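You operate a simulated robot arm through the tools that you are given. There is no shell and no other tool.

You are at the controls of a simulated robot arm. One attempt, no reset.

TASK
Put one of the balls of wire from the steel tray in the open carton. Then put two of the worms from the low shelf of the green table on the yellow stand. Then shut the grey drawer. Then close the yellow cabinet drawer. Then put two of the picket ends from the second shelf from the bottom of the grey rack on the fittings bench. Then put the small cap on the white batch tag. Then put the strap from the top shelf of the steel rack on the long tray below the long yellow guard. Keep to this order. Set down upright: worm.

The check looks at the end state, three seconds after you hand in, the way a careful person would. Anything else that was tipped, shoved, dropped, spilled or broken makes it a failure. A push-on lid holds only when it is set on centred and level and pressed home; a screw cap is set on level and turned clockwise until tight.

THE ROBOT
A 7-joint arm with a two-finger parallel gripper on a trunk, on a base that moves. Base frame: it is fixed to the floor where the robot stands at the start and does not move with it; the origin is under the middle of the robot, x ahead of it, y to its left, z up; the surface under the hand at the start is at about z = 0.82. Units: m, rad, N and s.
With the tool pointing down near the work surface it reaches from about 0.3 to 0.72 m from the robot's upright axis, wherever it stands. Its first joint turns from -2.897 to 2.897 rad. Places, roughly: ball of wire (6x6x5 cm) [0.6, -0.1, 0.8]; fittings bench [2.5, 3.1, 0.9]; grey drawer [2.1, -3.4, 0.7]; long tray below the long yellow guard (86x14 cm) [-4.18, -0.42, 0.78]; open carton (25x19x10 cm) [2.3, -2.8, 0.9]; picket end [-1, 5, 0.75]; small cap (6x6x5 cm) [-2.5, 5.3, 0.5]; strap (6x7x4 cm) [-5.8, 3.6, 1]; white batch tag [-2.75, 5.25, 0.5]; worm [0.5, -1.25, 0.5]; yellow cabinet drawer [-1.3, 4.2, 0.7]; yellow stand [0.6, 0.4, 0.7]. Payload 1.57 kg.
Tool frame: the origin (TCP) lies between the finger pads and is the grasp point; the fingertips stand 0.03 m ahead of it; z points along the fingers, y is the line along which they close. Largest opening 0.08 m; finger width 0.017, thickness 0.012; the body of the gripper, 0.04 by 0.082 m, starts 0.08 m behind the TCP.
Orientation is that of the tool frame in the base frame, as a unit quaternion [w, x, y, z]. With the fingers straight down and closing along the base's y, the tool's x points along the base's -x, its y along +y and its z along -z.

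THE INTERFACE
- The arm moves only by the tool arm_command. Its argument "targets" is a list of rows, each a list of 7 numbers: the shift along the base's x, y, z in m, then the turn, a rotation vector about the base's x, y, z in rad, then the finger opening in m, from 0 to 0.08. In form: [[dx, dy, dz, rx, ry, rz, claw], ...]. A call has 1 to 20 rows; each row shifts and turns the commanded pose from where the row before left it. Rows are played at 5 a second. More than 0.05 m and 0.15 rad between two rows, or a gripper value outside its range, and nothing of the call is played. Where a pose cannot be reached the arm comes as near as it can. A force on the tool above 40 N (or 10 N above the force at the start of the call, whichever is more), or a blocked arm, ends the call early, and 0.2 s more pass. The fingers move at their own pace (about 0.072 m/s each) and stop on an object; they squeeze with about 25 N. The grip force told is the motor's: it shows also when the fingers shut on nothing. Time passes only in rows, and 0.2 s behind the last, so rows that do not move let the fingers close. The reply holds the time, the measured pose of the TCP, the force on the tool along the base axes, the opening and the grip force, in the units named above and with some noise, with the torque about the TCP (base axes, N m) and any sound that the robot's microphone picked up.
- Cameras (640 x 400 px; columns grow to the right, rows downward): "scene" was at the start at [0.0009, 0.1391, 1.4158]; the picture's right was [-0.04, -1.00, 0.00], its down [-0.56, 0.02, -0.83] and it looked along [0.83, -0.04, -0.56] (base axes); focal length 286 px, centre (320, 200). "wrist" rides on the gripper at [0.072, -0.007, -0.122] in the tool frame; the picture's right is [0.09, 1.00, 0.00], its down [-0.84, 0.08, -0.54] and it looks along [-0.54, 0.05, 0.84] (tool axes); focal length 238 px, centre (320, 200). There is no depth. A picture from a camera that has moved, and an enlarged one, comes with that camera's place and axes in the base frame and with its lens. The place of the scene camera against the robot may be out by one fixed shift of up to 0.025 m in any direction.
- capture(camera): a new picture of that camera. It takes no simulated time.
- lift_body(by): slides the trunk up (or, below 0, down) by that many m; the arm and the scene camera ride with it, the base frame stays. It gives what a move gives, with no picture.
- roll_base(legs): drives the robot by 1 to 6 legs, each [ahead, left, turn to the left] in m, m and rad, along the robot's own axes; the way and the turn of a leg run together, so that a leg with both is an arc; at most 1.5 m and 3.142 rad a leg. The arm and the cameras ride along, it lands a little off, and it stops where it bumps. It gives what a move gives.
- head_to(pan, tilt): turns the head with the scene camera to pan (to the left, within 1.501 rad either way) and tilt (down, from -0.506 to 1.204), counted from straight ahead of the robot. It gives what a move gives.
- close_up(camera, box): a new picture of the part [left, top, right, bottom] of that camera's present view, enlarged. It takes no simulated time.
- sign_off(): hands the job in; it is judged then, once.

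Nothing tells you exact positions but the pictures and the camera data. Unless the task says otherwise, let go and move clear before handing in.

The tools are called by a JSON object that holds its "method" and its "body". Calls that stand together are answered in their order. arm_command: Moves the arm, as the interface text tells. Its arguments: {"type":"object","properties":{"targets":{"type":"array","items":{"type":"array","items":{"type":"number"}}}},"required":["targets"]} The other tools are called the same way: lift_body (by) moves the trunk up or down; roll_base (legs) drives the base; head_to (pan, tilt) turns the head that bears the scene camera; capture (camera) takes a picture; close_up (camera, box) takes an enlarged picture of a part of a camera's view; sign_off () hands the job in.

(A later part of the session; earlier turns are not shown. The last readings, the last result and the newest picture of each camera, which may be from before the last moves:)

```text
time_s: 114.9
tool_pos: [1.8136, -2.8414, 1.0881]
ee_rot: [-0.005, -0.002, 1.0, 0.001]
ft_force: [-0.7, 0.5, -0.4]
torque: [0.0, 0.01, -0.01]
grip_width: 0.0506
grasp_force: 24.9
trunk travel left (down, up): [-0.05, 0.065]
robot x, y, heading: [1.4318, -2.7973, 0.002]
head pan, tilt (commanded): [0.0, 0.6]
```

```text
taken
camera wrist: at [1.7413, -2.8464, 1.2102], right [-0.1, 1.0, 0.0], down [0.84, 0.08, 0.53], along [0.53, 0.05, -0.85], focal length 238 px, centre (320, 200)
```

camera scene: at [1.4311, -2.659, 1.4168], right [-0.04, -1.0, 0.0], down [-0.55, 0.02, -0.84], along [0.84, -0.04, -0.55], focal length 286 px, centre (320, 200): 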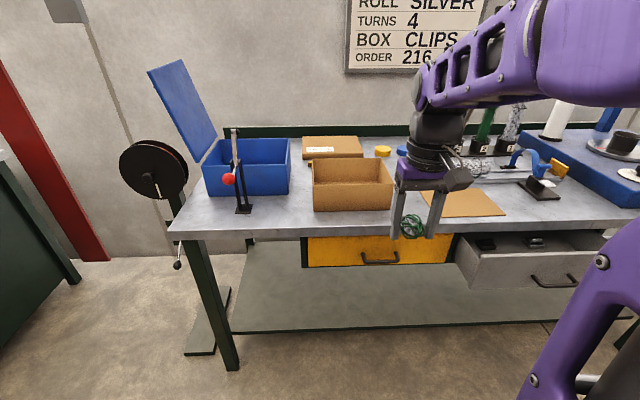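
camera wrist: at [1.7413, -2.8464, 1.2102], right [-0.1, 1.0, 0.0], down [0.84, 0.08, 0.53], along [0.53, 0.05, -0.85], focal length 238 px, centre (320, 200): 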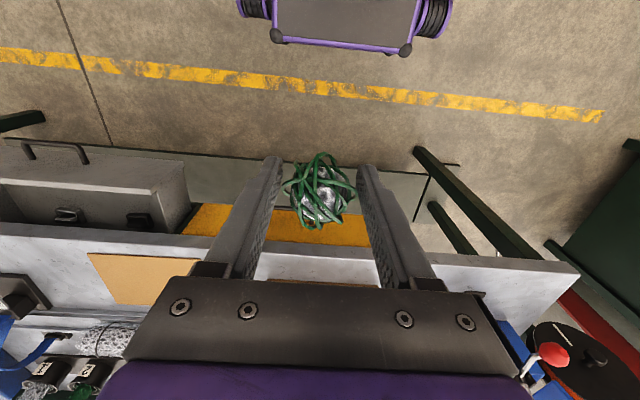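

The open carton is the brown box, centred at about (2.32, -2.80), standing on a bench top at z ≈ 0.85. I'll move the base about 0.2 m closer and hover over the carton.

{"method": "roll_base", "body": {"legs": [[0.2, 0, 0]]}}

{"method": "arm_command", "body": {"targets": [[0.03, 0, 0.0, 0, 0, 0, 0.03], [0.04, 0.005, 0, 0, 0, 0, 0.03], [0.04, 0.01, 0, 0, 0, 0, 0.03], [0.04, 0.01, 0, 0, 0, 0, 0.03], [0.04, 0.01, 0, 0, 0, 0, 0.03], [0.03, 0, 0, 0, 0, 0, 0.03], [0, 0, 0, 0, 0, 0, 0.03]]}}

{"method": "capture", "body": {"camera": "wrist"}}

{"method": "capture", "body": {"camera": "scene"}}

```text
time_s: 116.5
tool_pos: [2.0129, -2.8414, 1.0889]
ee_rot: [-0.005, 0.0, 1.0, 0.0]
ft_force: [-0.8, 0.0, -1.0]
torque: [0.0, 0.02, -0.02]
grip_width: 0.0503
grasp_force: 25.0
trunk travel left (down, up): [-0.05, 0.065]
robot x, y, heading: [1.6325, -2.7999, -0.002]
head pan, tilt (commanded): [0.0, 0.6]
```

```text
time_s: 118.1
tool_pos: [2.2341, -2.8047, 1.0897]
ee_rot: [-0.005, 0.0, 1.0, -0.001]
ft_force: [-0.5, 0.6, -1.0]
torque: [0.01, 0.03, 0.02]
grip_width: 0.0502
grasp_force: 24.8
trunk travel left (down, up): [-0.05, 0.065]
robot x, y, heading: [1.6336, -2.7982, 0.0]
head pan, tilt (commanded): [0.0, 0.6]
```

```text
taken
camera wrist: at [2.1634, -2.8097, 1.2111], right [-0.09, 1.0, 0.0], down [0.84, 0.08, 0.53], along [0.53, 0.05, -0.85], focal length 238 px, centre (320, 200)
```

wrist: 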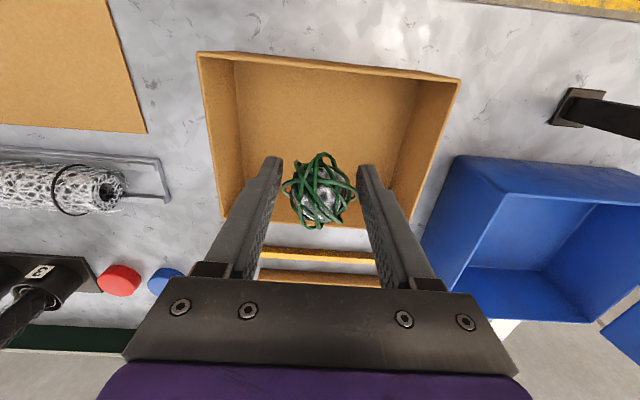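

```text
taken
camera scene: at [1.6331, -2.6547, 1.415], right [0.0, -1.0, 0.0], down [-0.57, 0.0, -0.82], along [0.82, 0.0, -0.57], focal length 286 px, centre (320, 200)
```

scene: 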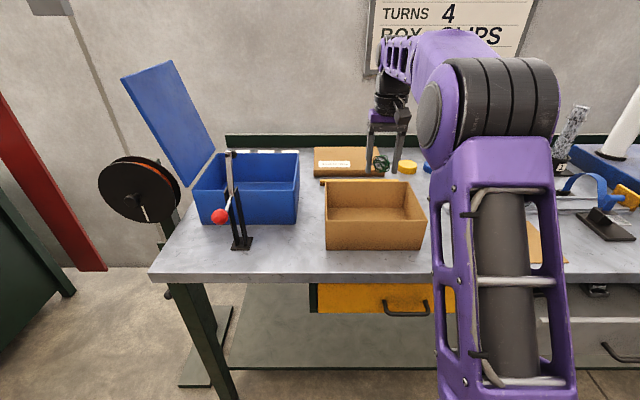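

From the wrist view the carton spans x 2.175–2.37 with y centre -2.80. I'll centre the hand over it and lower the ball to just above its floor.

{"method": "arm_command", "body": {"targets": [[0.038, 0.007, 0, 0, 0, 0, 0.03], [0, 0, -0.04, 0, 0, 0, 0.03], [0, 0, -0.04, 0, 0, 0, 0.03], [0, 0, -0.04, 0, 0, 0, 0.03], [0, 0, -0.03, 0, 0, 0, 0.03], [0, 0, -0.02, 0, 0, 0, 0.03], [0, 0, -0.015, 0, 0, 0, 0.03], [0, 0, 0, 0, 0, 0, 0.03]]}}

{"method": "capture", "body": {"camera": "wrist"}}

```text
time_s: 119.9
tool_pos: [2.2727, -2.8002, 0.9004]
ee_rot: [-0.005, 0.0, 1.0, 0.0]
ft_force: [0.0, 0.2, -0.5]
torque: [0.02, 0.0, -0.01]
grip_width: 0.0504
grasp_force: 25.2
trunk travel left (down, up): [-0.05, 0.065]
robot x, y, heading: [1.627, -2.7996, -0.002]
head pan, tilt (commanded): [0.0, 0.6]
```

```text
taken
camera wrist: at [2.2013, -2.8056, 1.0229], right [-0.09, 1.0, 0.0], down [0.84, 0.08, 0.53], along [0.53, 0.05, -0.85], focal length 238 px, centre (320, 200)
```

wrist: 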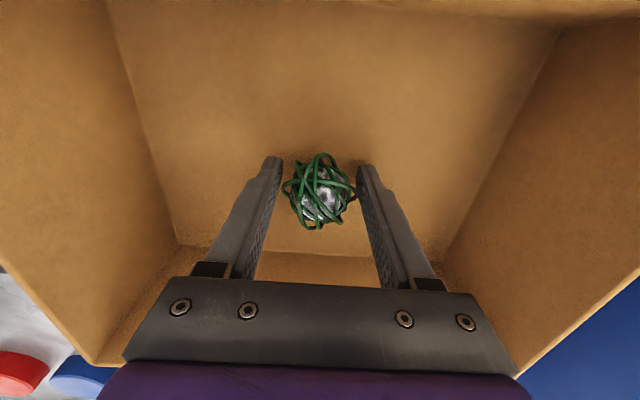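

Inside the carton and still above the floor. I'll descend in small steps until light contact, then open.

{"method": "arm_command", "body": {"targets": [[0, 0, -0.008, 0, 0, 0, 0.03], [0, 0, -0.004, 0, 0, 0, 0.03], [0, 0, 0, 0, 0, 0, 0.03]]}}

```text
time_s: 120.7
tool_pos: [2.2732, -2.801, 0.8937]
ee_rot: [-0.001, 0.0, 1.0, 0.0]
ft_force: [-3.2, -3.6, 23.9]
torque: [0.13, -0.16, -0.03]
grip_width: 0.0503
grasp_force: 24.7
trunk travel left (down, up): [-0.05, 0.065]
robot x, y, heading: [1.6321, -2.7991, -0.001]
head pan, tilt (commanded): [0.0, 0.6]
```

Contact with the floor. I'll ease up slightly, open, and rise straight out.

{"method": "arm_command", "body": {"targets": [[0, 0, 0.005, 0, 0, 0, 0.03], [0, 0, 0, 0, 0, 0, 0.05], [0, 0, 0, 0, 0, 0, 0.065], [0, 0, 0, 0, 0, 0, 0.08], [0, 0, 0, 0, 0, 0, 0.08], [0, 0, 0.03, 0, 0, 0, 0.08], [0, 0, 0.045, 0, 0, 0, 0.08], [0, 0, 0.045, 0, 0, 0, 0.08], [0, 0, 0.045, 0, 0, 0, 0.08], [0, 0, 0.03, 0, 0, 0, 0.08], [0, 0, 0, 0, 0, 0, 0.08]]}}

{"method": "capture", "body": {"camera": "wrist"}}

```text
time_s: 123.1
tool_pos: [2.2732, -2.8004, 1.0928]
ee_rot: [-0.006, 0.0, 1.0, 0.0]
ft_force: [-0.5, 0.5, -0.2]
torque: [0.0, 0.02, -0.01]
grip_width: 0.0799
grasp_force: 0.1
trunk travel left (down, up): [-0.05, 0.065]
robot x, y, heading: [1.6345, -2.7978, -0.003]
head pan, tilt (commanded): [0.0, 0.6]
```

```text
taken
camera wrist: at [2.2012, -2.8056, 1.2144], right [-0.09, 1.0, 0.0], down [0.84, 0.08, 0.53], along [0.53, 0.05, -0.85], focal length 238 px, centre (320, 200)
```

wrist: 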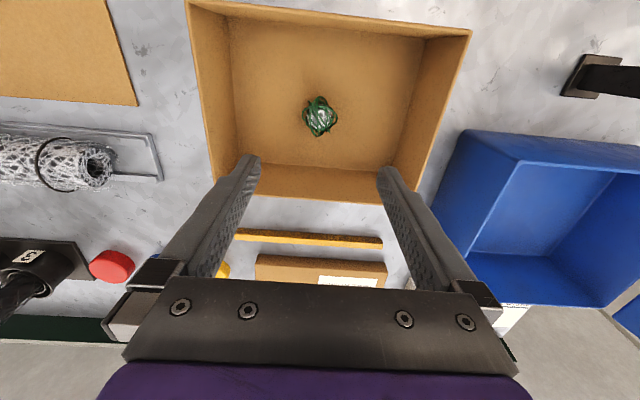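

The ball lies in the carton. Next are the worms, so I'll retract the arm, back off and look north to see whether the space behind the green table is passable.

{"method": "arm_command", "body": {"targets": [[-0.045, 0, 0, 0, 0, 0, 0.08], [-0.045, 0, 0, 0, 0, 0, 0.08], [-0.045, 0, 0, 0, 0, 0, 0.08], [-0.045, 0, 0, 0, 0, 0, 0.08], [-0.045, 0, 0, 0, 0, 0, 0.08], [-0.03, 0, 0, 0, 0, 0, 0.08], [0, 0, 0, 0, 0, 0, 0.08]]}}

{"method": "roll_base", "body": {"legs": [[-0.22, 0, 0], [0, 0, 1.571]]}}

{"method": "head_to", "body": {"pan": 0, "tilt": 0.4}}

{"method": "capture", "body": {"camera": "scene"}}

```text
time_s: 124.7
tool_pos: [2.0186, -2.8007, 1.0907]
ee_rot: [-0.006, 0.0, 1.0, 0.0]
ft_force: [0.3, -0.3, 0.4]
torque: [0.0, 0.02, 0.01]
grip_width: 0.0801
grasp_force: 0.0
trunk travel left (down, up): [-0.05, 0.065]
robot x, y, heading: [1.6314, -2.7969, -0.006]
head pan, tilt (commanded): [0.0, 0.6]
```

```text
time_s: 130.4
tool_pos: [1.4057, -2.4104, 1.0921]
ee_rot: [0.004, 0.714, -0.7, 0.004]
ft_force: [0.8, 0.5, -0.2]
torque: [-0.03, 0.0, -0.01]
grip_width: 0.0798
grasp_force: 0.1
trunk travel left (down, up): [-0.05, 0.065]
robot x, y, heading: [1.4132, -2.7971, 1.59]
head pan, tilt (commanded): [0.0, 0.6]
```

```text
time_s: 131.1
tool_pos: [1.4049, -2.4113, 1.0916]
ee_rot: [0.003, 0.715, -0.7, 0.003]
ft_force: [-1.3, -0.2, -0.4]
torque: [0.0, -0.04, 0.0]
grip_width: 0.0801
grasp_force: 0.1
trunk travel left (down, up): [-0.05, 0.065]
robot x, y, heading: [1.4156, -2.8004, 1.586]
head pan, tilt (commanded): [0.0, 0.4]
```

```text
taken
camera scene: at [1.2736, -2.7951, 1.4331], right [1.0, 0.02, 0.0], down [0.01, -0.39, -0.92], along [-0.02, 0.92, -0.39], focal length 286 px, centre (320, 200)
```

scene: 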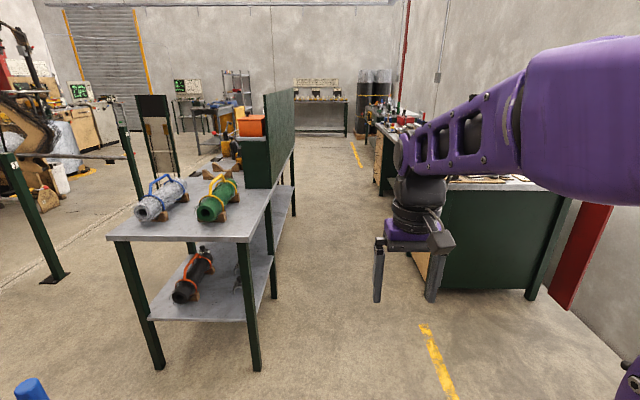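

The aisle behind the green table is open, from x ≈ 0.93 to 2.1. I'll drive north along x ≈ 1.5 and around the yellow stand to the front of the table.

{"method": "roll_base", "body": {"legs": [[0, -0.09, -0.016], [1.5, 0, 0], [1.5, 0, 0], [0.7, 0, 0]]}}

{"method": "capture", "body": {"camera": "scene"}}

```text
time_s: 150.3
tool_pos: [1.523, 1.3225, 1.0928]
ee_rot: [0.004, 0.71, -0.704, 0.004]
ft_force: [-0.3, 0.8, 0.5]
torque: [-0.02, 0.01, -0.01]
grip_width: 0.0799
grasp_force: 0.1
trunk travel left (down, up): [-0.05, 0.065]
robot x, y, heading: [1.5242, 0.9343, 1.576]
head pan, tilt (commanded): [0.0, 0.4]
```

```text
taken
camera scene: at [1.3847, 0.9396, 1.4332], right [1.0, 0.01, 0.0], down [0.0, -0.39, -0.92], along [-0.01, 0.92, -0.39], focal length 286 px, centre (320, 200)
```

scene: 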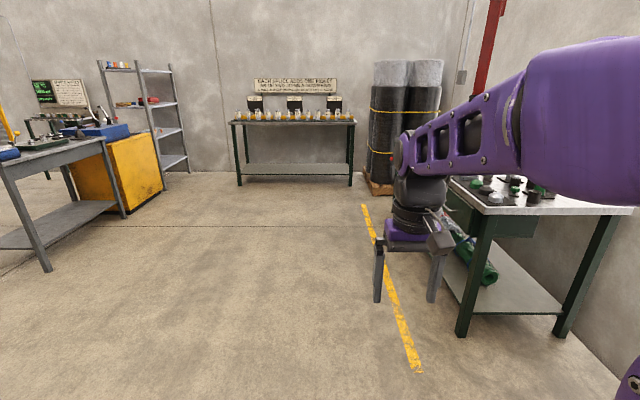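

The aisle is clear. I also note the yellow cabinet and grey rack to the north-west, and a bench at right that may be the fittings bench. Turning west to look at the way around the stand.

{"method": "roll_base", "body": {"legs": [[0.15, 0, 1.566]]}}

{"method": "capture", "body": {"camera": "scene"}}

```text
time_s: 154.6
tool_pos: [1.0385, 1.0278, 1.0919]
ee_rot: [0.0, 1.0, 0.006, 0.006]
ft_force: [-0.4, -0.4, 0.0]
torque: [-0.03, -0.02, -0.03]
grip_width: 0.0802
grasp_force: 0.0
trunk travel left (down, up): [-0.05, 0.065]
robot x, y, heading: [1.4252, 1.0331, -3.128]
head pan, tilt (commanded): [0.0, 0.4]
```

```text
taken
camera scene: at [1.4258, 0.8941, 1.4332], right [-0.01, 1.0, 0.0], down [0.39, 0.0, -0.92], along [-0.92, -0.01, -0.39], focal length 286 px, centre (320, 200)
```

scene: 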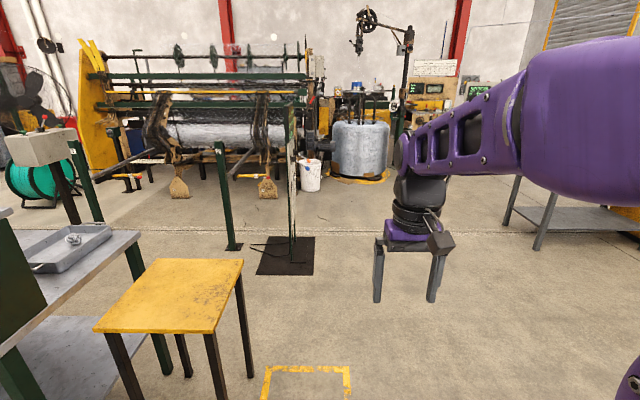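

A framed panel with a floor plate stands at about x -1.0 to -0.43, y 0.37 to 0.83, opposite the stand, leaving about 0.8 m between them. I'll line up at x ≈ -0.03 and drive south through it.

{"method": "roll_base", "body": {"legs": [[0, -0.3, 0], [1.455, 0, 0], [0, 0, 1.557]]}}

{"method": "head_to", "body": {"pan": 0, "tilt": 0.8}}

{"method": "capture", "body": {"camera": "scene"}}

```text
time_s: 168.7
tool_pos: [-0.0176, 0.9258, 1.0923]
ee_rot: [-0.004, 0.712, 0.702, 0.004]
ft_force: [-0.6, 0.2, -0.8]
torque: [0.01, -0.01, 0.04]
grip_width: 0.0798
grasp_force: 0.1
trunk travel left (down, up): [-0.05, 0.065]
robot x, y, heading: [-0.0105, 1.313, -1.59]
head pan, tilt (commanded): [0.0, 0.4]
```

```text
time_s: 169.6
tool_pos: [-0.0184, 0.9251, 1.091]
ee_rot: [-0.005, 0.712, 0.702, 0.005]
ft_force: [0.0, -0.7, -0.4]
torque: [-0.02, 0.02, 0.0]
grip_width: 0.0801
grasp_force: 0.1
trunk travel left (down, up): [-0.05, 0.065]
robot x, y, heading: [-0.0103, 1.3154, -1.586]
head pan, tilt (commanded): [0.0, 0.799]
```

```text
taken
camera scene: at [0.1301, 1.315, 1.4148], right [-1.0, 0.04, 0.0], down [0.02, 0.57, -0.82], along [-0.04, -0.82, -0.57], focal length 286 px, centre (320, 200)
```

scene: 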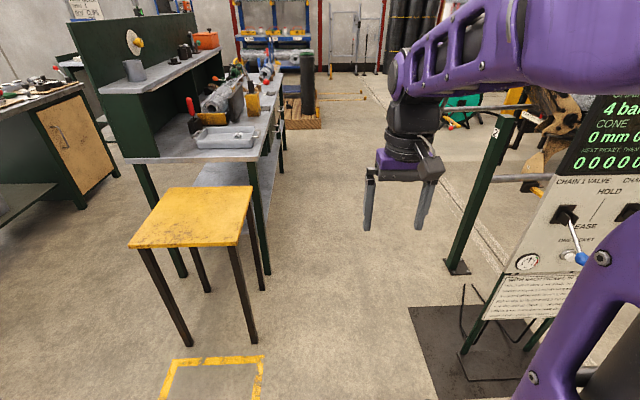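

Clearances look good on both sides. Driving south between stand and panel, then to the worm position, and turning to face the table.

{"method": "roll_base", "body": {"legs": [[1.5, 0, 0], [1.06, -0.1, 0], [0, 0, 1.586]]}}

{"method": "capture", "body": {"camera": "scene"}}

{"method": "capture", "body": {"camera": "wrist"}}

```text
time_s: 186.1
tool_pos: [0.2765, -1.2351, 1.0899]
ee_rot: [-0.007, -0.023, 1.0, 0.0]
ft_force: [-0.5, 0.2, 0.7]
torque: [-0.02, -0.01, -0.03]
grip_width: 0.08
grasp_force: 0.2
trunk travel left (down, up): [-0.05, 0.065]
robot x, y, heading: [-0.1048, -1.2476, 0.047]
head pan, tilt (commanded): [0.0, 0.799]
```

```text
taken
camera scene: at [-0.1165, -1.1134, 1.4103], right [-0.03, -1.0, 0.0], down [-0.61, 0.02, -0.79], along [0.79, -0.02, -0.61], focal length 286 px, centre (320, 200)
```

scene: 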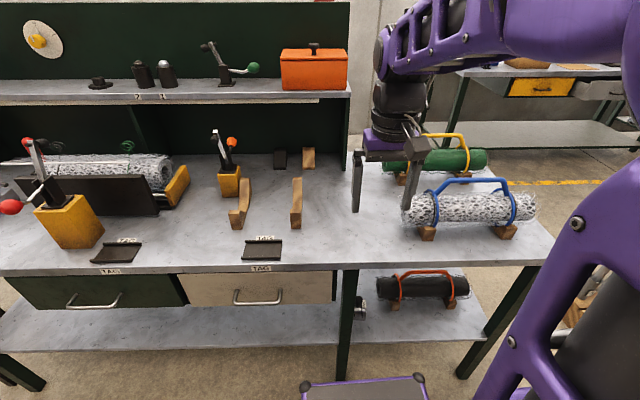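

```text
taken
camera wrist: at [0.2067, -1.2437, 1.2128], right [-0.14, 0.99, 0.0], down [0.84, 0.12, 0.53], along [0.53, 0.07, -0.85], focal length 238 px, centre (320, 200)
```

wrist: 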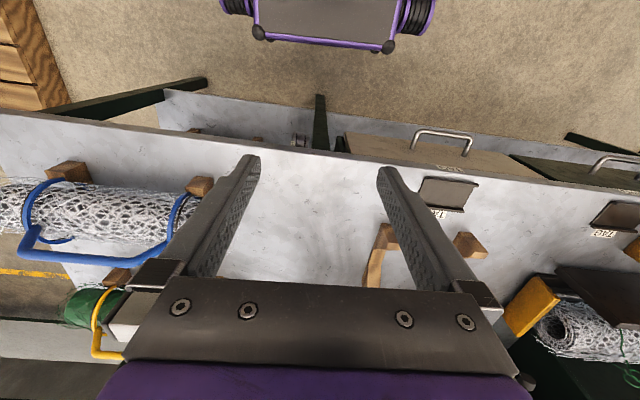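

I see something metallic on the low shelf beside the middle leg, at about (362, 308). I'll zoom in.

{"method": "close_up", "body": {"camera": "scene", "box": [310, 250, 490, 370]}}

{"method": "close_up", "body": {"camera": "wrist", "box": [170, 70, 360, 180]}}

```text
3.33 times, centred on (400, 310) of scene
camera zoom: at [-0.1165, -1.1134, 1.4103], right [-0.03, -1.0, 0.0], down [-0.61, 0.02, -0.79], along [0.79, -0.02, -0.61], focal length 952 px, centre (53, -167)
```

zoom: 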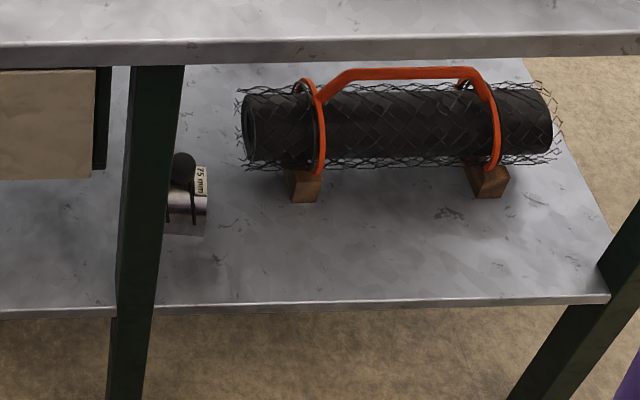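

```text
3.37 times, centred on (265, 125) of wrist
camera zoom: at [0.2067, -1.2437, 1.2128], right [-0.14, 0.99, 0.0], down [0.84, 0.12, 0.53], along [0.53, 0.07, -0.85], focal length 803 px, centre (505, 453)
```

zoom: 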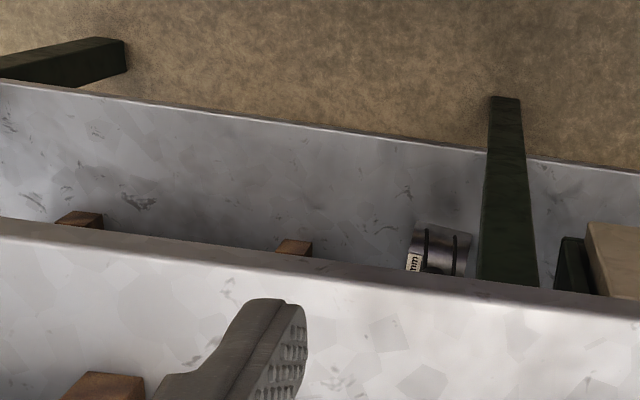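

The worm sits just behind the middle leg. I'll pitch the tool 45° forward and bring it down in front of the table, so the wrist camera looks level into the low shelf.

{"method": "arm_command", "body": {"targets": [[0, 0, -0.03, 0, -0.13, 0, 0.08], [0, 0, -0.04, 0, -0.13, 0, 0.08], [0, 0, -0.04, 0, -0.13, 0, 0.08], [0, 0, -0.04, 0, -0.13, 0, 0.08], [0, 0, -0.04, 0, -0.13, 0, 0.08], [0, 0, -0.04, 0, -0.135, 0, 0.08], [0, 0, -0.04, 0, 0, 0, 0.08], [0, 0, -0.04, 0, 0, 0, 0.08], [0, 0, -0.04, 0, 0, 0, 0.08], [0, 0, -0.04, 0, 0, 0, 0.08], [0, 0, 0, 0, 0, 0, 0.08]]}}

{"method": "capture", "body": {"camera": "wrist"}}

{"method": "capture", "body": {"camera": "scene"}}

```text
time_s: 188.5
tool_pos: [0.2983, -1.2462, 0.7927]
ee_rot: [0.272, -0.019, 0.962, -0.013]
ft_force: [-0.1, 0.0, -0.3]
torque: [0.01, 0.0, -0.02]
grip_width: 0.0801
grasp_force: 0.0
out of reach, approached as far as the arm can: row 5, 6, 7, 8
trunk travel left (down, up): [-0.05, 0.065]
robot x, y, heading: [-0.1071, -1.2521, 0.046]
head pan, tilt (commanded): [0.0, 0.799]
```

```text
taken
camera wrist: at [0.1731, -1.2524, 0.859], right [-0.11, 0.99, -0.09], down [0.43, 0.12, 0.9], along [0.9, 0.06, -0.44], focal length 238 px, centre (320, 200)
```

wrist: 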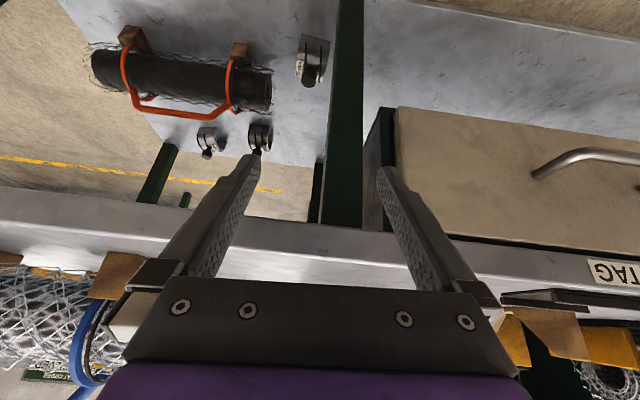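

```text
taken
camera scene: at [-0.1225, -1.1075, 1.3981], right [0.04, -1.0, 0.0], down [-0.72, -0.03, -0.7], along [0.7, 0.03, -0.72], focal length 286 px, centre (320, 200)
```

scene: 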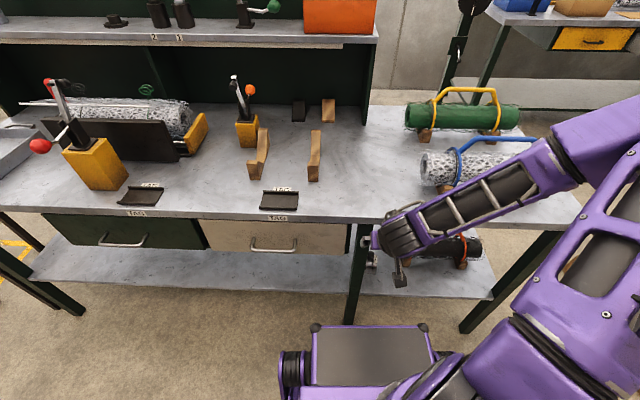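

Three small items stand on the low shelf: one by the leg and two farther back. The arm ran out of reach this close in, so I'll zoom in first and then reposition.

{"method": "close_up", "body": {"camera": "wrist", "box": [180, 20, 340, 170]}}

```text
2.67 times, centred on (260, 95) of wrist
camera zoom: at [0.1731, -1.2524, 0.859], right [-0.11, 0.99, -0.09], down [0.43, 0.12, 0.9], along [0.9, 0.06, -0.44], focal length 636 px, centre (480, 480)
```

zoom: 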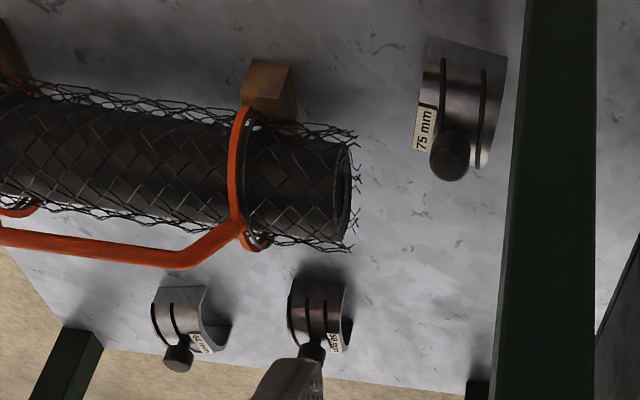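

The worms are metal sleeves with a black knob on top. The two rear ones, at about (0.73, -1.40) and (0.75, -1.54), are near the table's back edge, and the third is jammed beside a leg. I'll take the two rear ones from the aisle behind the table, so I'm restoring the carry pose now.

{"method": "arm_command", "body": {"targets": [[0, 0, 0.04, 0, 0, 0, 0.08], [0, 0, 0.04, 0, 0.138, 0, 0.08], [0, 0, 0.04, 0, 0.138, 0, 0.08], [0, 0, 0.04, 0, 0.138, 0, 0.08], [0, 0, 0.04, 0, 0.137, 0, 0.08], [0, 0, 0.04, 0, 0, 0, 0.08], [0, 0, 0.04, 0, 0, 0, 0.08], [-0.015, 0, 0.02, 0, 0, 0, 0.08], [0, 0, 0, 0, 0, 0, 0.08]]}}

{"method": "roll_base", "body": {"legs": [[-0.08, 0, 0], [0, 0, 1.524]]}}

```text
time_s: 190.5
tool_pos: [0.2854, -1.2447, 1.0923]
ee_rot: [-0.002, -0.021, 1.0, -0.007]
ft_force: [0.5, -0.9, -0.4]
torque: [-0.03, -0.01, -0.01]
grip_width: 0.0801
grasp_force: 0.1
trunk travel left (down, up): [-0.05, 0.065]
robot x, y, heading: [-0.1089, -1.2493, 0.047]
head pan, tilt (commanded): [0.0, 0.799]
```

```text
time_s: 195.3
tool_pos: [-0.1683, -0.8603, 1.0925]
ee_rot: [0.005, -0.699, 0.715, -0.007]
ft_force: [-1.1, -0.4, 0.0]
torque: [0.03, -0.03, 0.02]
grip_width: 0.0798
grasp_force: 0.0
trunk travel left (down, up): [-0.05, 0.065]
robot x, y, heading: [-0.1882, -1.2554, 1.549]
head pan, tilt (commanded): [0.0, 0.799]
```

Heading north through the passage, then east around the stand to the aisle.

{"method": "roll_base", "body": {"legs": [[1.05, -0.145, 0.022], [1.5, 0, 0], [0, 0, -1.571]]}}

{"method": "capture", "body": {"camera": "scene"}}

```text
time_s: 211.7
tool_pos: [0.3234, 1.2942, 1.093]
ee_rot: [-0.001, -0.009, 1.0, -0.008]
ft_force: [-0.2, -0.4, 0.8]
torque: [-0.03, 0.03, 0.03]
grip_width: 0.0801
grasp_force: 0.1
trunk travel left (down, up): [-0.05, 0.065]
robot x, y, heading: [-0.0713, 1.2961, 0.022]
head pan, tilt (commanded): [0.0, 0.799]
```

```text
taken
camera scene: at [-0.0788, 1.4364, 1.4018], right [-0.03, -1.0, 0.0], down [-0.68, 0.02, -0.73], along [0.73, -0.02, -0.68], focal length 286 px, centre (320, 200)
```

scene: 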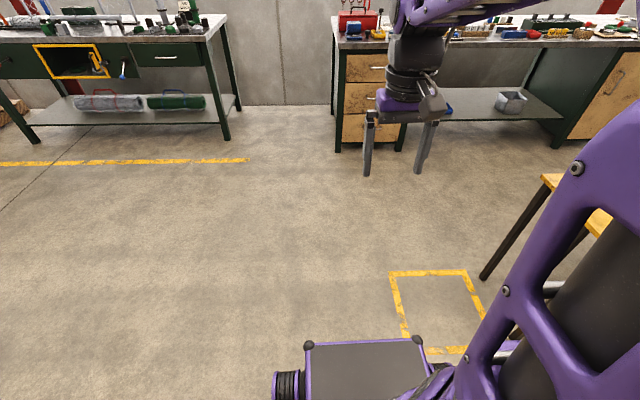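

Continuing east into the aisle, then south to the worms and facing the table's back.

{"method": "roll_base", "body": {"legs": [[1.5, -0.03, 0], [0.08, 0, 0], [0, 0, -1.593]]}}

{"method": "roll_base", "body": {"legs": [[1.5, 0, 0], [1.2, 0, 0], [0, 0, -1.571]]}}

{"method": "head_to", "body": {"pan": 0, "tilt": 0.7}}

{"method": "capture", "body": {"camera": "scene"}}

{"method": "capture", "body": {"camera": "wrist"}}

```text
refused: leg 1 is longer than a leg can be; nothing moved
```

```text
time_s: 220.8
tool_pos: [1.9812, 1.2822, 1.0922]
ee_rot: [-0.002, 0.012, 1.0, -0.008]
ft_force: [0.4, 0.5, 0.9]
torque: [0.0, 0.0, 0.03]
grip_width: 0.0799
grasp_force: 0.0
trunk travel left (down, up): [-0.05, 0.065]
robot x, y, heading: [1.584, 1.2985, -0.023]
head pan, tilt (commanded): [0.0, 0.799]
stopped in leg 2: the robot was blocked; the commanded pose is now the measured one
```

```text
time_s: 221.5
tool_pos: [1.9808, 1.284, 1.0913]
ee_rot: [-0.002, 0.011, 1.0, -0.008]
ft_force: [0.7, -0.3, 0.2]
torque: [0.0, -0.02, 0.01]
grip_width: 0.0801
grasp_force: 0.1
trunk travel left (down, up): [-0.05, 0.065]
robot x, y, heading: [1.5854, 1.3005, -0.026]
head pan, tilt (commanded): [0.0, 0.7]
```

```text
taken
camera scene: at [1.5867, 1.4419, 1.4062], right [-0.05, -1.0, 0.0], down [-0.64, 0.04, -0.76], along [0.76, -0.04, -0.65], focal length 286 px, centre (320, 200)
```

scene: 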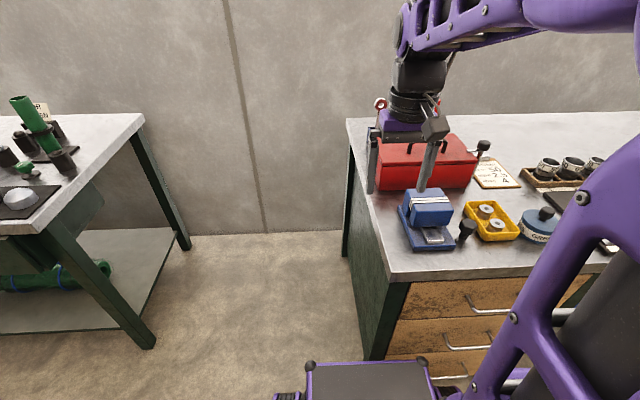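

```text
taken
camera wrist: at [1.9082, 1.2808, 1.2137], right [-0.07, 1.0, -0.02], down [0.84, 0.07, 0.54], along [0.54, 0.03, -0.84], focal length 238 px, centre (320, 200)
```

wrist: 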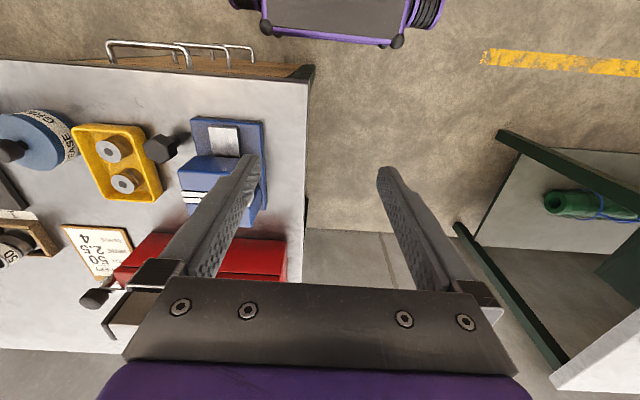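

My chained call ran without the refused turn, so the robot nudged the bench front and stopped. Nothing on the bench looks displaced. I'll back off, turn south properly, and avoid chaining like that again.

{"method": "roll_base", "body": {"legs": [[-0.15, 0, 0], [0, 0, -1.545]]}}

{"method": "close_up", "body": {"camera": "scene", "box": [0, 0, 640, 400]}}

```text
time_s: 226.8
tool_pos: [1.4241, 0.9116, 1.0917]
ee_rot: [-0.007, 0.711, 0.704, -0.004]
ft_force: [0.3, 0.2, -0.1]
torque: [-0.01, 0.03, 0.03]
grip_width: 0.08
grasp_force: 0.0
trunk travel left (down, up): [-0.05, 0.065]
robot x, y, heading: [1.4374, 1.3046, -1.581]
head pan, tilt (commanded): [0.0, 0.7]
```

```text
1.00 times, centred on (320, 200) of scene (not enlarged: the box is as wide or as high as the picture)
camera zoom: at [1.5782, 1.3115, 1.4069], right [-1.0, 0.04, 0.0], down [0.03, 0.64, -0.77], along [-0.03, -0.77, -0.64], focal length 286 px, centre (320, 200)
```

zoom: 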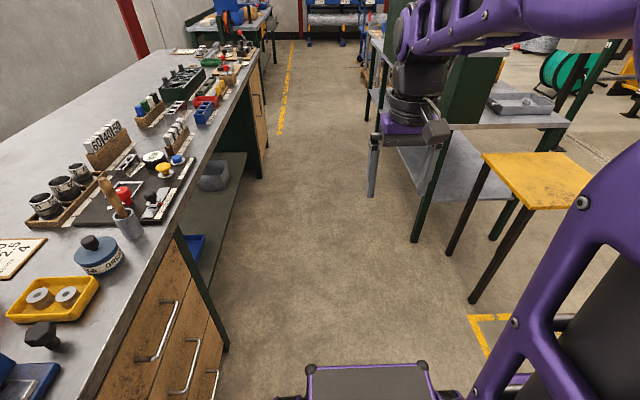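

The aisle is about 1.0 m wide and I'm centred in it. Driving south 2.75 m.

{"method": "roll_base", "body": {"legs": [[1.5, 0.0, 0], [1.25, 0.02, 0.01]]}}

```text
time_s: 240.0
tool_pos: [1.3979, -1.8139, 1.0924]
ee_rot: [-0.007, 0.71, 0.705, -0.004]
ft_force: [0.2, -0.4, 0.5]
torque: [0.02, 0.01, -0.04]
grip_width: 0.0799
grasp_force: 0.0
trunk travel left (down, up): [-0.05, 0.065]
robot x, y, heading: [1.4129, -1.4189, -1.574]
head pan, tilt (commanded): [0.0, 0.7]
```

I'll shift slightly away from the table, then turn to face its back.

{"method": "roll_base", "body": {"legs": [[0, 0.08, 0], [0, 0, -1.571]]}}

{"method": "capture", "body": {"camera": "scene"}}

{"method": "capture", "body": {"camera": "wrist"}}

```text
time_s: 245.4
tool_pos: [1.0971, -1.4089, 1.092]
ee_rot: [-0.007, 1.0, -0.002, 0.002]
ft_force: [-0.2, 1.0, 0.8]
torque: [0.03, -0.01, 0.02]
grip_width: 0.0797
grasp_force: 0.1
trunk travel left (down, up): [-0.05, 0.065]
robot x, y, heading: [1.4934, -1.4195, 3.144]
head pan, tilt (commanded): [0.0, 0.7]
```

```text
taken
camera scene: at [1.4981, -1.5556, 1.407], right [0.03, 1.0, 0.0], down [0.64, -0.02, -0.77], along [-0.77, 0.03, -0.64], focal length 286 px, centre (320, 200)
```

scene: 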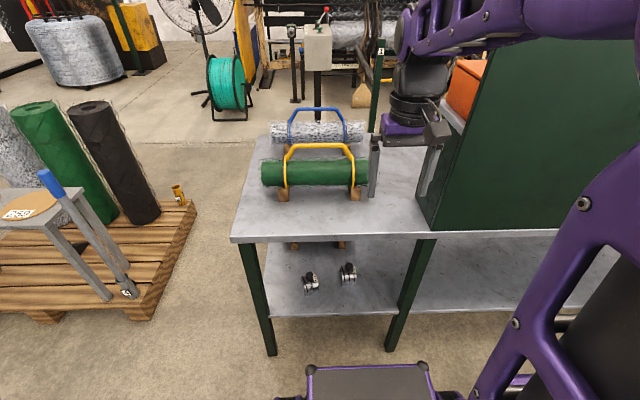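

```text
taken
camera wrist: at [1.1681, -1.4033, 1.2137], right [0.09, -1.0, -0.02], down [-0.84, -0.08, 0.54], along [-0.54, -0.03, -0.84], focal length 238 px, centre (320, 200)
```

wrist: 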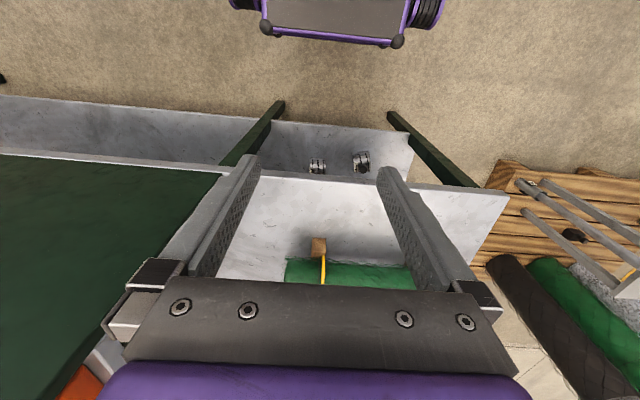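

Both rear worms are in plain view between the back legs. I put B at about (0.82, -1.41) and C at (0.845, -1.56), on a shelf at z ≈ 0.40. Zooming in on their shape.

{"method": "close_up", "body": {"camera": "scene", "box": [280, 245, 380, 310]}}

{"method": "close_up", "body": {"camera": "wrist", "box": [280, 120, 400, 195]}}

```text
6.15 times, centred on (330, 278) of scene
camera zoom: at [1.4981, -1.5556, 1.407], right [0.03, 1.0, 0.0], down [0.64, -0.02, -0.77], along [-0.77, 0.03, -0.64], focal length 1758 px, centre (258, -277)
```

zoom: 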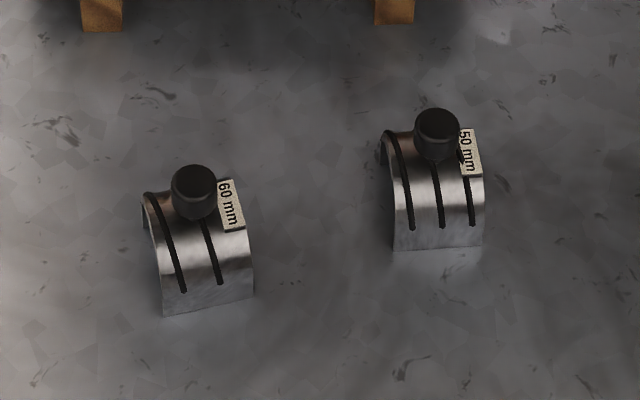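

```text
5.33 times, centred on (340, 158) of wrist
camera zoom: at [1.1681, -1.4033, 1.2137], right [0.09, -1.0, -0.02], down [-0.84, -0.08, 0.54], along [-0.54, -0.03, -0.84], focal length 1271 px, centre (213, 427)
```

zoom: 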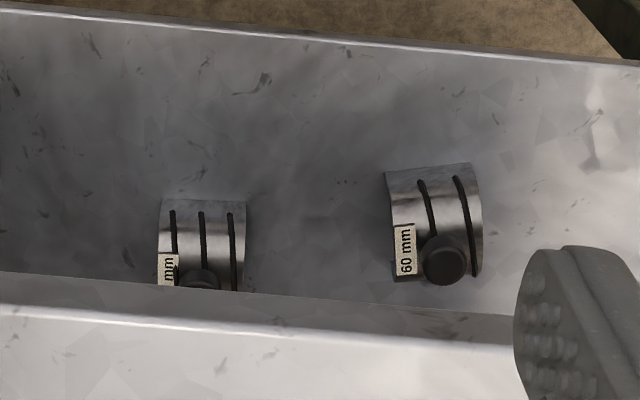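

The worms are half-sleeves, about 6 cm wide along y, with a knob on top that I can use as a handle. To reach low I need the arm farther out, so I'll back off, lower it with a 45° tilt, and then drive in.

{"method": "roll_base", "body": {"legs": [[-0.28, 0, 0]]}}

{"method": "arm_command", "body": {"targets": [[-0.03, 0, -0.035, 0, 0.1, 0, 0.08], [-0.03, 0, -0.035, 0, 0.1, 0, 0.08], [-0.03, 0, -0.035, 0, 0.1, 0, 0.08], [-0.03, 0, -0.035, 0, 0.1, 0, 0.08], [-0.03, 0, -0.035, 0, 0.1, 0, 0.08], [-0.03, 0, -0.035, 0, 0.1, 0, 0.08], [-0.03, 0, -0.035, 0, 0.1, 0, 0.08], [-0.02, 0, -0.04, 0, 0.085, 0, 0.08], [0, 0, -0.04, 0, 0, 0, 0.08], [0, 0, -0.04, 0, 0, 0, 0.08], [0, 0, -0.04, 0, 0, 0, 0.08], [0, 0, -0.04, 0, 0, 0, 0.08], [0, 0, 0, 0, 0, 0, 0.08]]}}

{"method": "capture", "body": {"camera": "wrist"}}

{"method": "capture", "body": {"camera": "scene"}}

```text
time_s: 246.8
tool_pos: [1.2414, -1.4166, 1.0918]
ee_rot: [-0.007, 1.0, 0.005, 0.002]
ft_force: [-0.4, 0.3, 0.4]
torque: [-0.02, 0.0, -0.01]
grip_width: 0.08
grasp_force: 0.1
trunk travel left (down, up): [-0.05, 0.065]
robot x, y, heading: [1.6335, -1.4224, -3.132]
head pan, tilt (commanded): [0.0, 0.7]
stopped in leg 1: the robot was blocked; the commanded pose is now the measured one
```

```text
time_s: 249.6
tool_pos: [1.0082, -1.4187, 0.6449]
ee_rot: [-0.008, 0.925, 0.002, -0.38]
ft_force: [0.2, -0.9, -0.3]
torque: [0.02, -0.01, -0.02]
grip_width: 0.0803
grasp_force: 0.1
trunk travel left (down, up): [-0.05, 0.065]
robot x, y, heading: [1.6365, -1.4247, -3.13]
head pan, tilt (commanded): [0.0, 0.7]
```

```text
taken
camera wrist: at [1.1457, -1.4123, 0.6806], right [0.06, -0.99, -0.08], down [-0.21, -0.09, 0.97], along [-0.98, -0.04, -0.22], focal length 238 px, centre (320, 200)
```

wrist: 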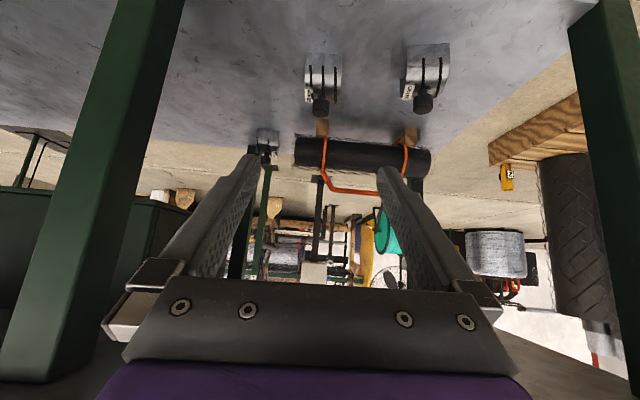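

```text
taken
camera scene: at [1.6436, -1.5617, 1.4064], right [-0.01, 1.0, 0.0], down [0.64, 0.01, -0.76], along [-0.76, -0.01, -0.64], focal length 286 px, centre (320, 200)
```

scene: 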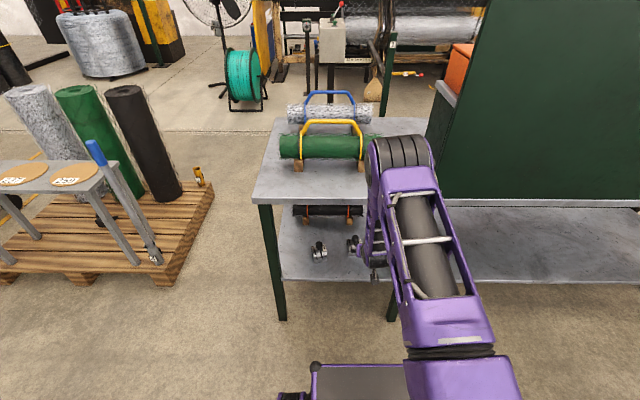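

The arm reaches here with the 45° tilt. Triangulating two wrist views puts C's knob at about (0.817, -1.576, 0.433) and the shelf at z ≈ 0.36. I'll move closer and refine.

{"method": "arm_command", "body": {"targets": [[-0.02, 0, -0.03, 0, 0, 0, 0.08], [-0.02, 0, -0.03, 0, 0, 0, 0.08], [-0.02, 0, -0.03, 0, 0, 0, 0.08], [0, 0, 0, 0, 0, 0, 0.08]]}}

{"method": "capture", "body": {"camera": "wrist"}}

{"method": "close_up", "body": {"camera": "wrist", "box": [250, 0, 490, 150]}}

```text
time_s: 250.6
tool_pos: [0.9498, -1.4164, 0.5547]
ee_rot: [-0.01, 0.925, -0.001, -0.38]
ft_force: [-0.5, 0.1, -0.3]
torque: [0.0, -0.02, 0.01]
grip_width: 0.0801
grasp_force: 0.1
trunk travel left (down, up): [-0.05, 0.065]
robot x, y, heading: [1.6335, -1.4228, -3.131]
head pan, tilt (commanded): [0.0, 0.7]
```

```text
taken
camera wrist: at [1.0857, -1.4102, 0.591], right [0.06, -0.99, -0.08], down [-0.21, -0.09, 0.97], along [-0.97, -0.04, -0.22], focal length 238 px, centre (320, 200)
```

wrist: 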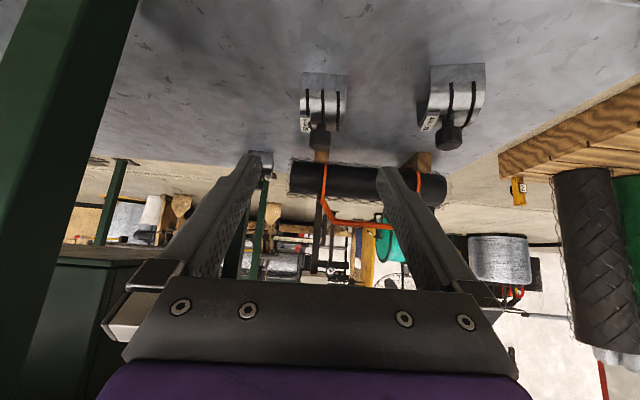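

```text
2.67 times, centred on (370, 75) of wrist
camera zoom: at [1.0857, -1.4102, 0.591], right [0.06, -0.99, -0.08], down [-0.21, -0.09, 0.97], along [-0.97, -0.04, -0.22], focal length 636 px, centre (187, 533)
```

zoom: 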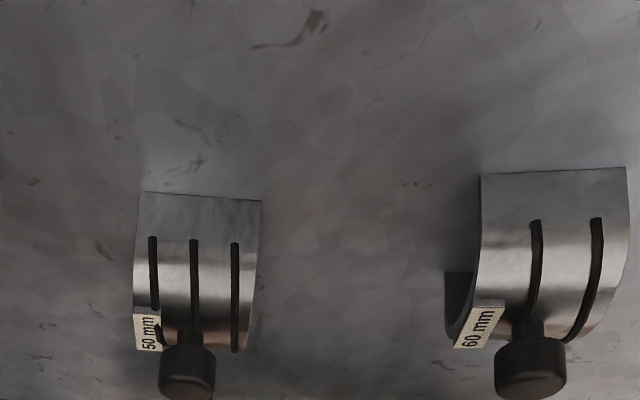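

Best estimates: B's knob is at (0.795, -1.416, 0.44) and C's at (0.818, -1.577, 0.435), each about 2.7 cm wide. I need to check how the forearm clears the tabletop edge before going deeper.

{"method": "capture", "body": {"camera": "scene"}}

{"method": "close_up", "body": {"camera": "scene", "box": [260, 120, 500, 330]}}

```text
taken
camera scene: at [1.6437, -1.5617, 1.4064], right [-0.01, 1.0, 0.0], down [0.64, 0.01, -0.76], along [-0.76, -0.01, -0.64], focal length 286 px, centre (320, 200)
```

scene: 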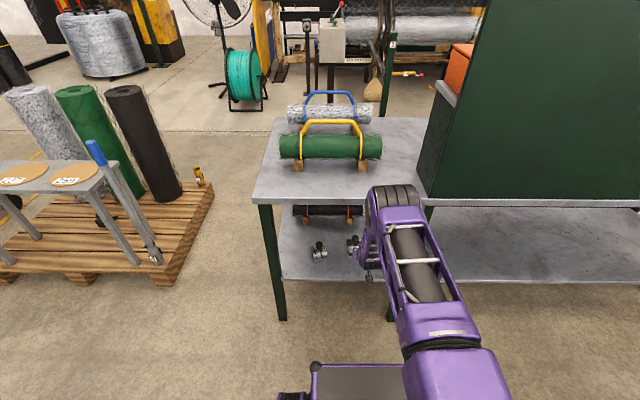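

```text
1.90 times, centred on (380, 225) of scene
camera zoom: at [1.6437, -1.5617, 1.4064], right [-0.01, 1.0, 0.0], down [0.64, 0.01, -0.76], along [-0.76, -0.01, -0.64], focal length 544 px, centre (206, 152)
```

zoom: 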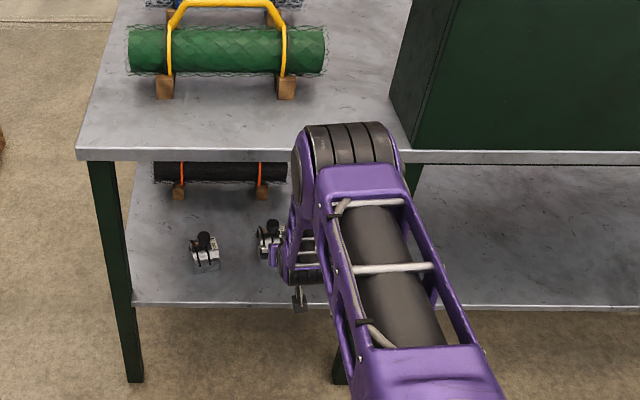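

The elbow sits well back at about x = 1.2 and the forearm comes down clear of the table edge. Proceeding toward B's knob in steps.

{"method": "arm_command", "body": {"targets": [[-0.03, 0, -0.02, 0, 0, 0, 0.08], [-0.03, 0, -0.02, 0, 0, 0, 0.08], [-0.03, 0, -0.02, 0, 0, 0, 0.08], [-0.02, 0, -0.015, 0, 0, 0, 0.08], [0, 0, 0, 0, 0, 0, 0.08]]}}

{"method": "capture", "body": {"camera": "wrist"}}

{"method": "capture", "body": {"camera": "scene"}}

```text
time_s: 251.8
tool_pos: [0.8577, -1.4165, 0.4882]
ee_rot: [-0.008, 0.925, 0.002, -0.379]
ft_force: [-1.0, 0.1, 0.0]
torque: [0.03, 0.0, -0.01]
grip_width: 0.0797
grasp_force: 0.1
out of reach, approached as far as the arm can: row 4
trunk travel left (down, up): [-0.05, 0.065]
robot x, y, heading: [1.6348, -1.4232, -3.132]
head pan, tilt (commanded): [0.0, 0.7]
```

```text
taken
camera wrist: at [0.9932, -1.4097, 0.5237], right [0.06, -0.99, -0.08], down [-0.21, -0.09, 0.97], along [-0.97, -0.04, -0.22], focal length 238 px, centre (320, 200)
```

wrist: 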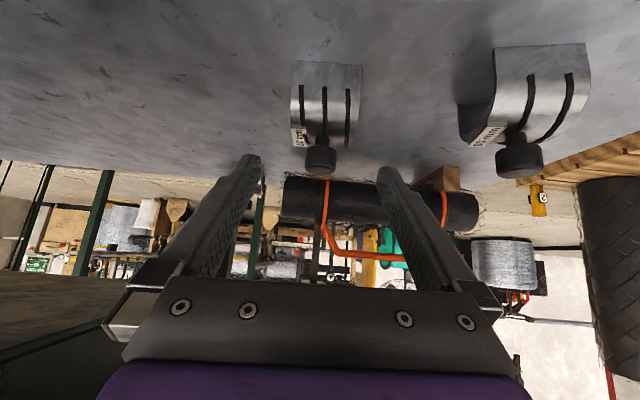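

```text
taken
camera scene: at [1.6437, -1.5617, 1.4064], right [-0.01, 1.0, 0.0], down [0.64, 0.01, -0.76], along [-0.76, -0.01, -0.64], focal length 286 px, centre (320, 200)
```

scene: 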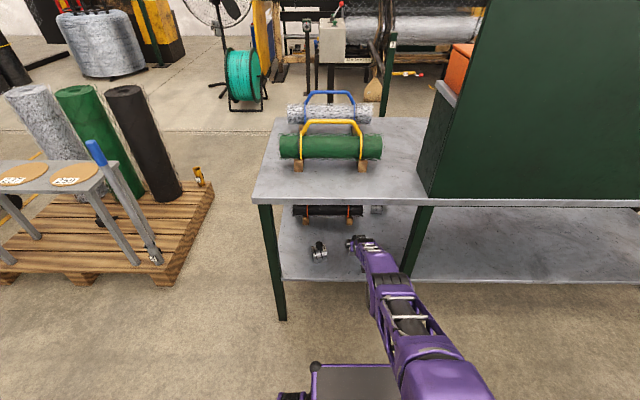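

The arm is at full stretch, so the base must come closer. Refined, B's knob is at (0.786, -1.415, 0.439). I'll pull the hand back a little, then drive the base forward.

{"method": "arm_command", "body": {"targets": [[0.04, 0, 0.01, 0, 0, 0, 0.08], [0.04, 0, 0.01, 0, 0, 0, 0.08], [0, 0, 0, 0, 0, 0, 0.08]]}}

{"method": "roll_base", "body": {"legs": [[0.12, 0, 0]]}}

{"method": "capture", "body": {"camera": "wrist"}}

```text
time_s: 252.6
tool_pos: [0.9344, -1.4156, 0.5123]
ee_rot: [-0.008, 0.925, 0.001, -0.381]
ft_force: [0.1, 1.0, 0.4]
torque: [-0.04, -0.02, 0.0]
grip_width: 0.0801
grasp_force: 0.0
trunk travel left (down, up): [-0.05, 0.065]
robot x, y, heading: [1.6339, -1.4227, -3.129]
head pan, tilt (commanded): [0.0, 0.7]
```

```text
time_s: 253.8
tool_pos: [0.8165, -1.414, 0.511]
ee_rot: [-0.01, 0.925, -0.001, -0.38]
ft_force: [0.8, -0.4, -0.5]
torque: [0.01, 0.01, 0.02]
grip_width: 0.0802
grasp_force: 0.1
trunk travel left (down, up): [-0.05, 0.065]
robot x, y, heading: [1.5181, -1.4239, -3.133]
head pan, tilt (commanded): [0.0, 0.7]
```

```text
taken
camera wrist: at [0.953, -1.4084, 0.5464], right [0.06, -0.99, -0.08], down [-0.21, -0.09, 0.97], along [-0.98, -0.04, -0.22], focal length 238 px, centre (320, 200)
```

wrist: 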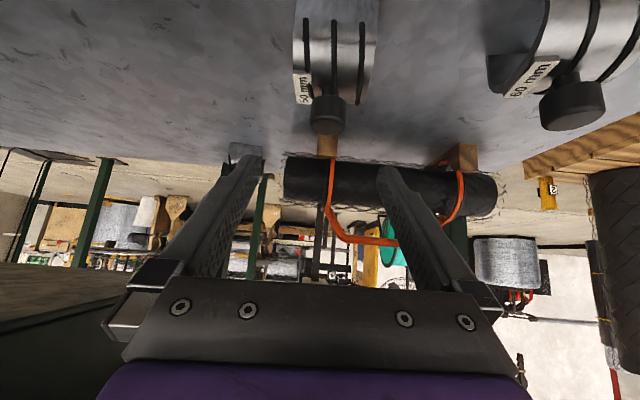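

The knob is centred and all three views agree. Moving the fingers around it.

{"method": "arm_command", "body": {"targets": [[-0.01, -0.001, -0.025, 0, 0, 0, 0.08], [-0.01, -0.0005, -0.025, 0, 0, 0, 0.08], [-0.007, 0, -0.02, 0, 0, 0, 0.08], [0, 0, 0, 0, 0, 0, 0.08]]}}

{"method": "capture", "body": {"camera": "wrist"}}

```text
time_s: 254.8
tool_pos: [0.7897, -1.4168, 0.44]
ee_rot: [-0.01, 0.925, -0.002, -0.38]
ft_force: [0.1, 0.9, 0.1]
torque: [0.01, 0.02, -0.02]
grip_width: 0.08
grasp_force: 0.0
trunk travel left (down, up): [-0.05, 0.065]
robot x, y, heading: [1.5141, -1.4263, -3.129]
head pan, tilt (commanded): [0.0, 0.7]
```

```text
taken
camera wrist: at [0.9252, -1.409, 0.4748], right [0.06, -1.0, -0.08], down [-0.21, -0.09, 0.97], along [-0.97, -0.04, -0.22], focal length 238 px, centre (320, 200)
```

wrist: 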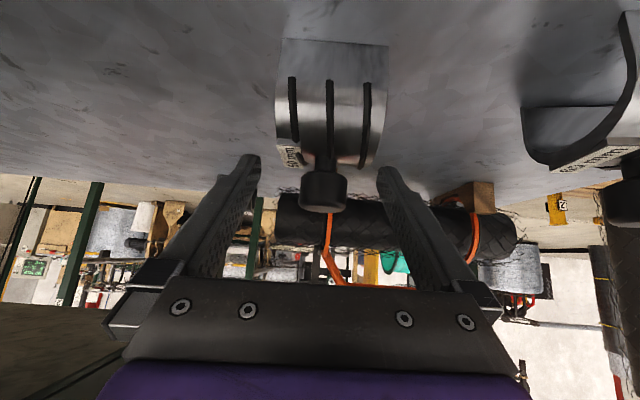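

The knob is between the fingers. Small lateral correction, close, then test-lift.

{"method": "arm_command", "body": {"targets": [[0, -0.003, 0, 0, 0, 0, 0.08], [0, 0, 0, 0, 0, 0, 0.05], [0, 0, 0, 0, 0, 0, 0.03], [0, 0, 0, 0, 0, 0, 0.01], [0, 0, 0, 0, 0, 0, 0.01], [0, 0, 0, 0, 0, 0, 0.01]]}}

{"method": "capture", "body": {"camera": "wrist"}}

```text
time_s: 256.2
tool_pos: [0.7901, -1.4195, 0.4389]
ee_rot: [-0.009, 0.925, 0.0, -0.38]
ft_force: [-0.2, -1.2, 1.3]
torque: [-0.03, 0.06, 0.05]
grip_width: 0.0597
grasp_force: 24.8
trunk travel left (down, up): [-0.05, 0.065]
robot x, y, heading: [1.5151, -1.43, -3.129]
head pan, tilt (commanded): [0.0, 0.7]
```

```text
taken
camera wrist: at [0.9255, -1.4126, 0.4745], right [0.06, -0.99, -0.08], down [-0.21, -0.09, 0.97], along [-0.98, -0.04, -0.22], focal length 238 px, centre (320, 200)
```

wrist: 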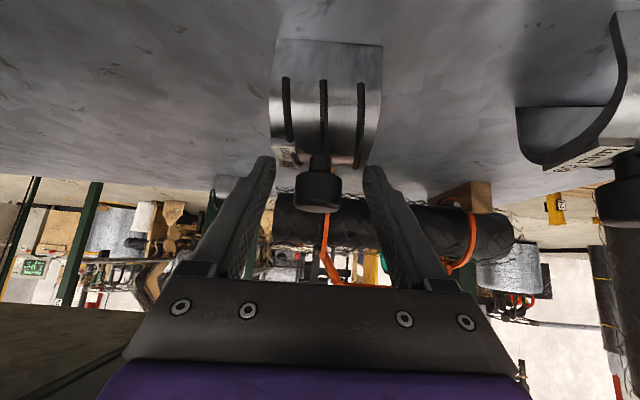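

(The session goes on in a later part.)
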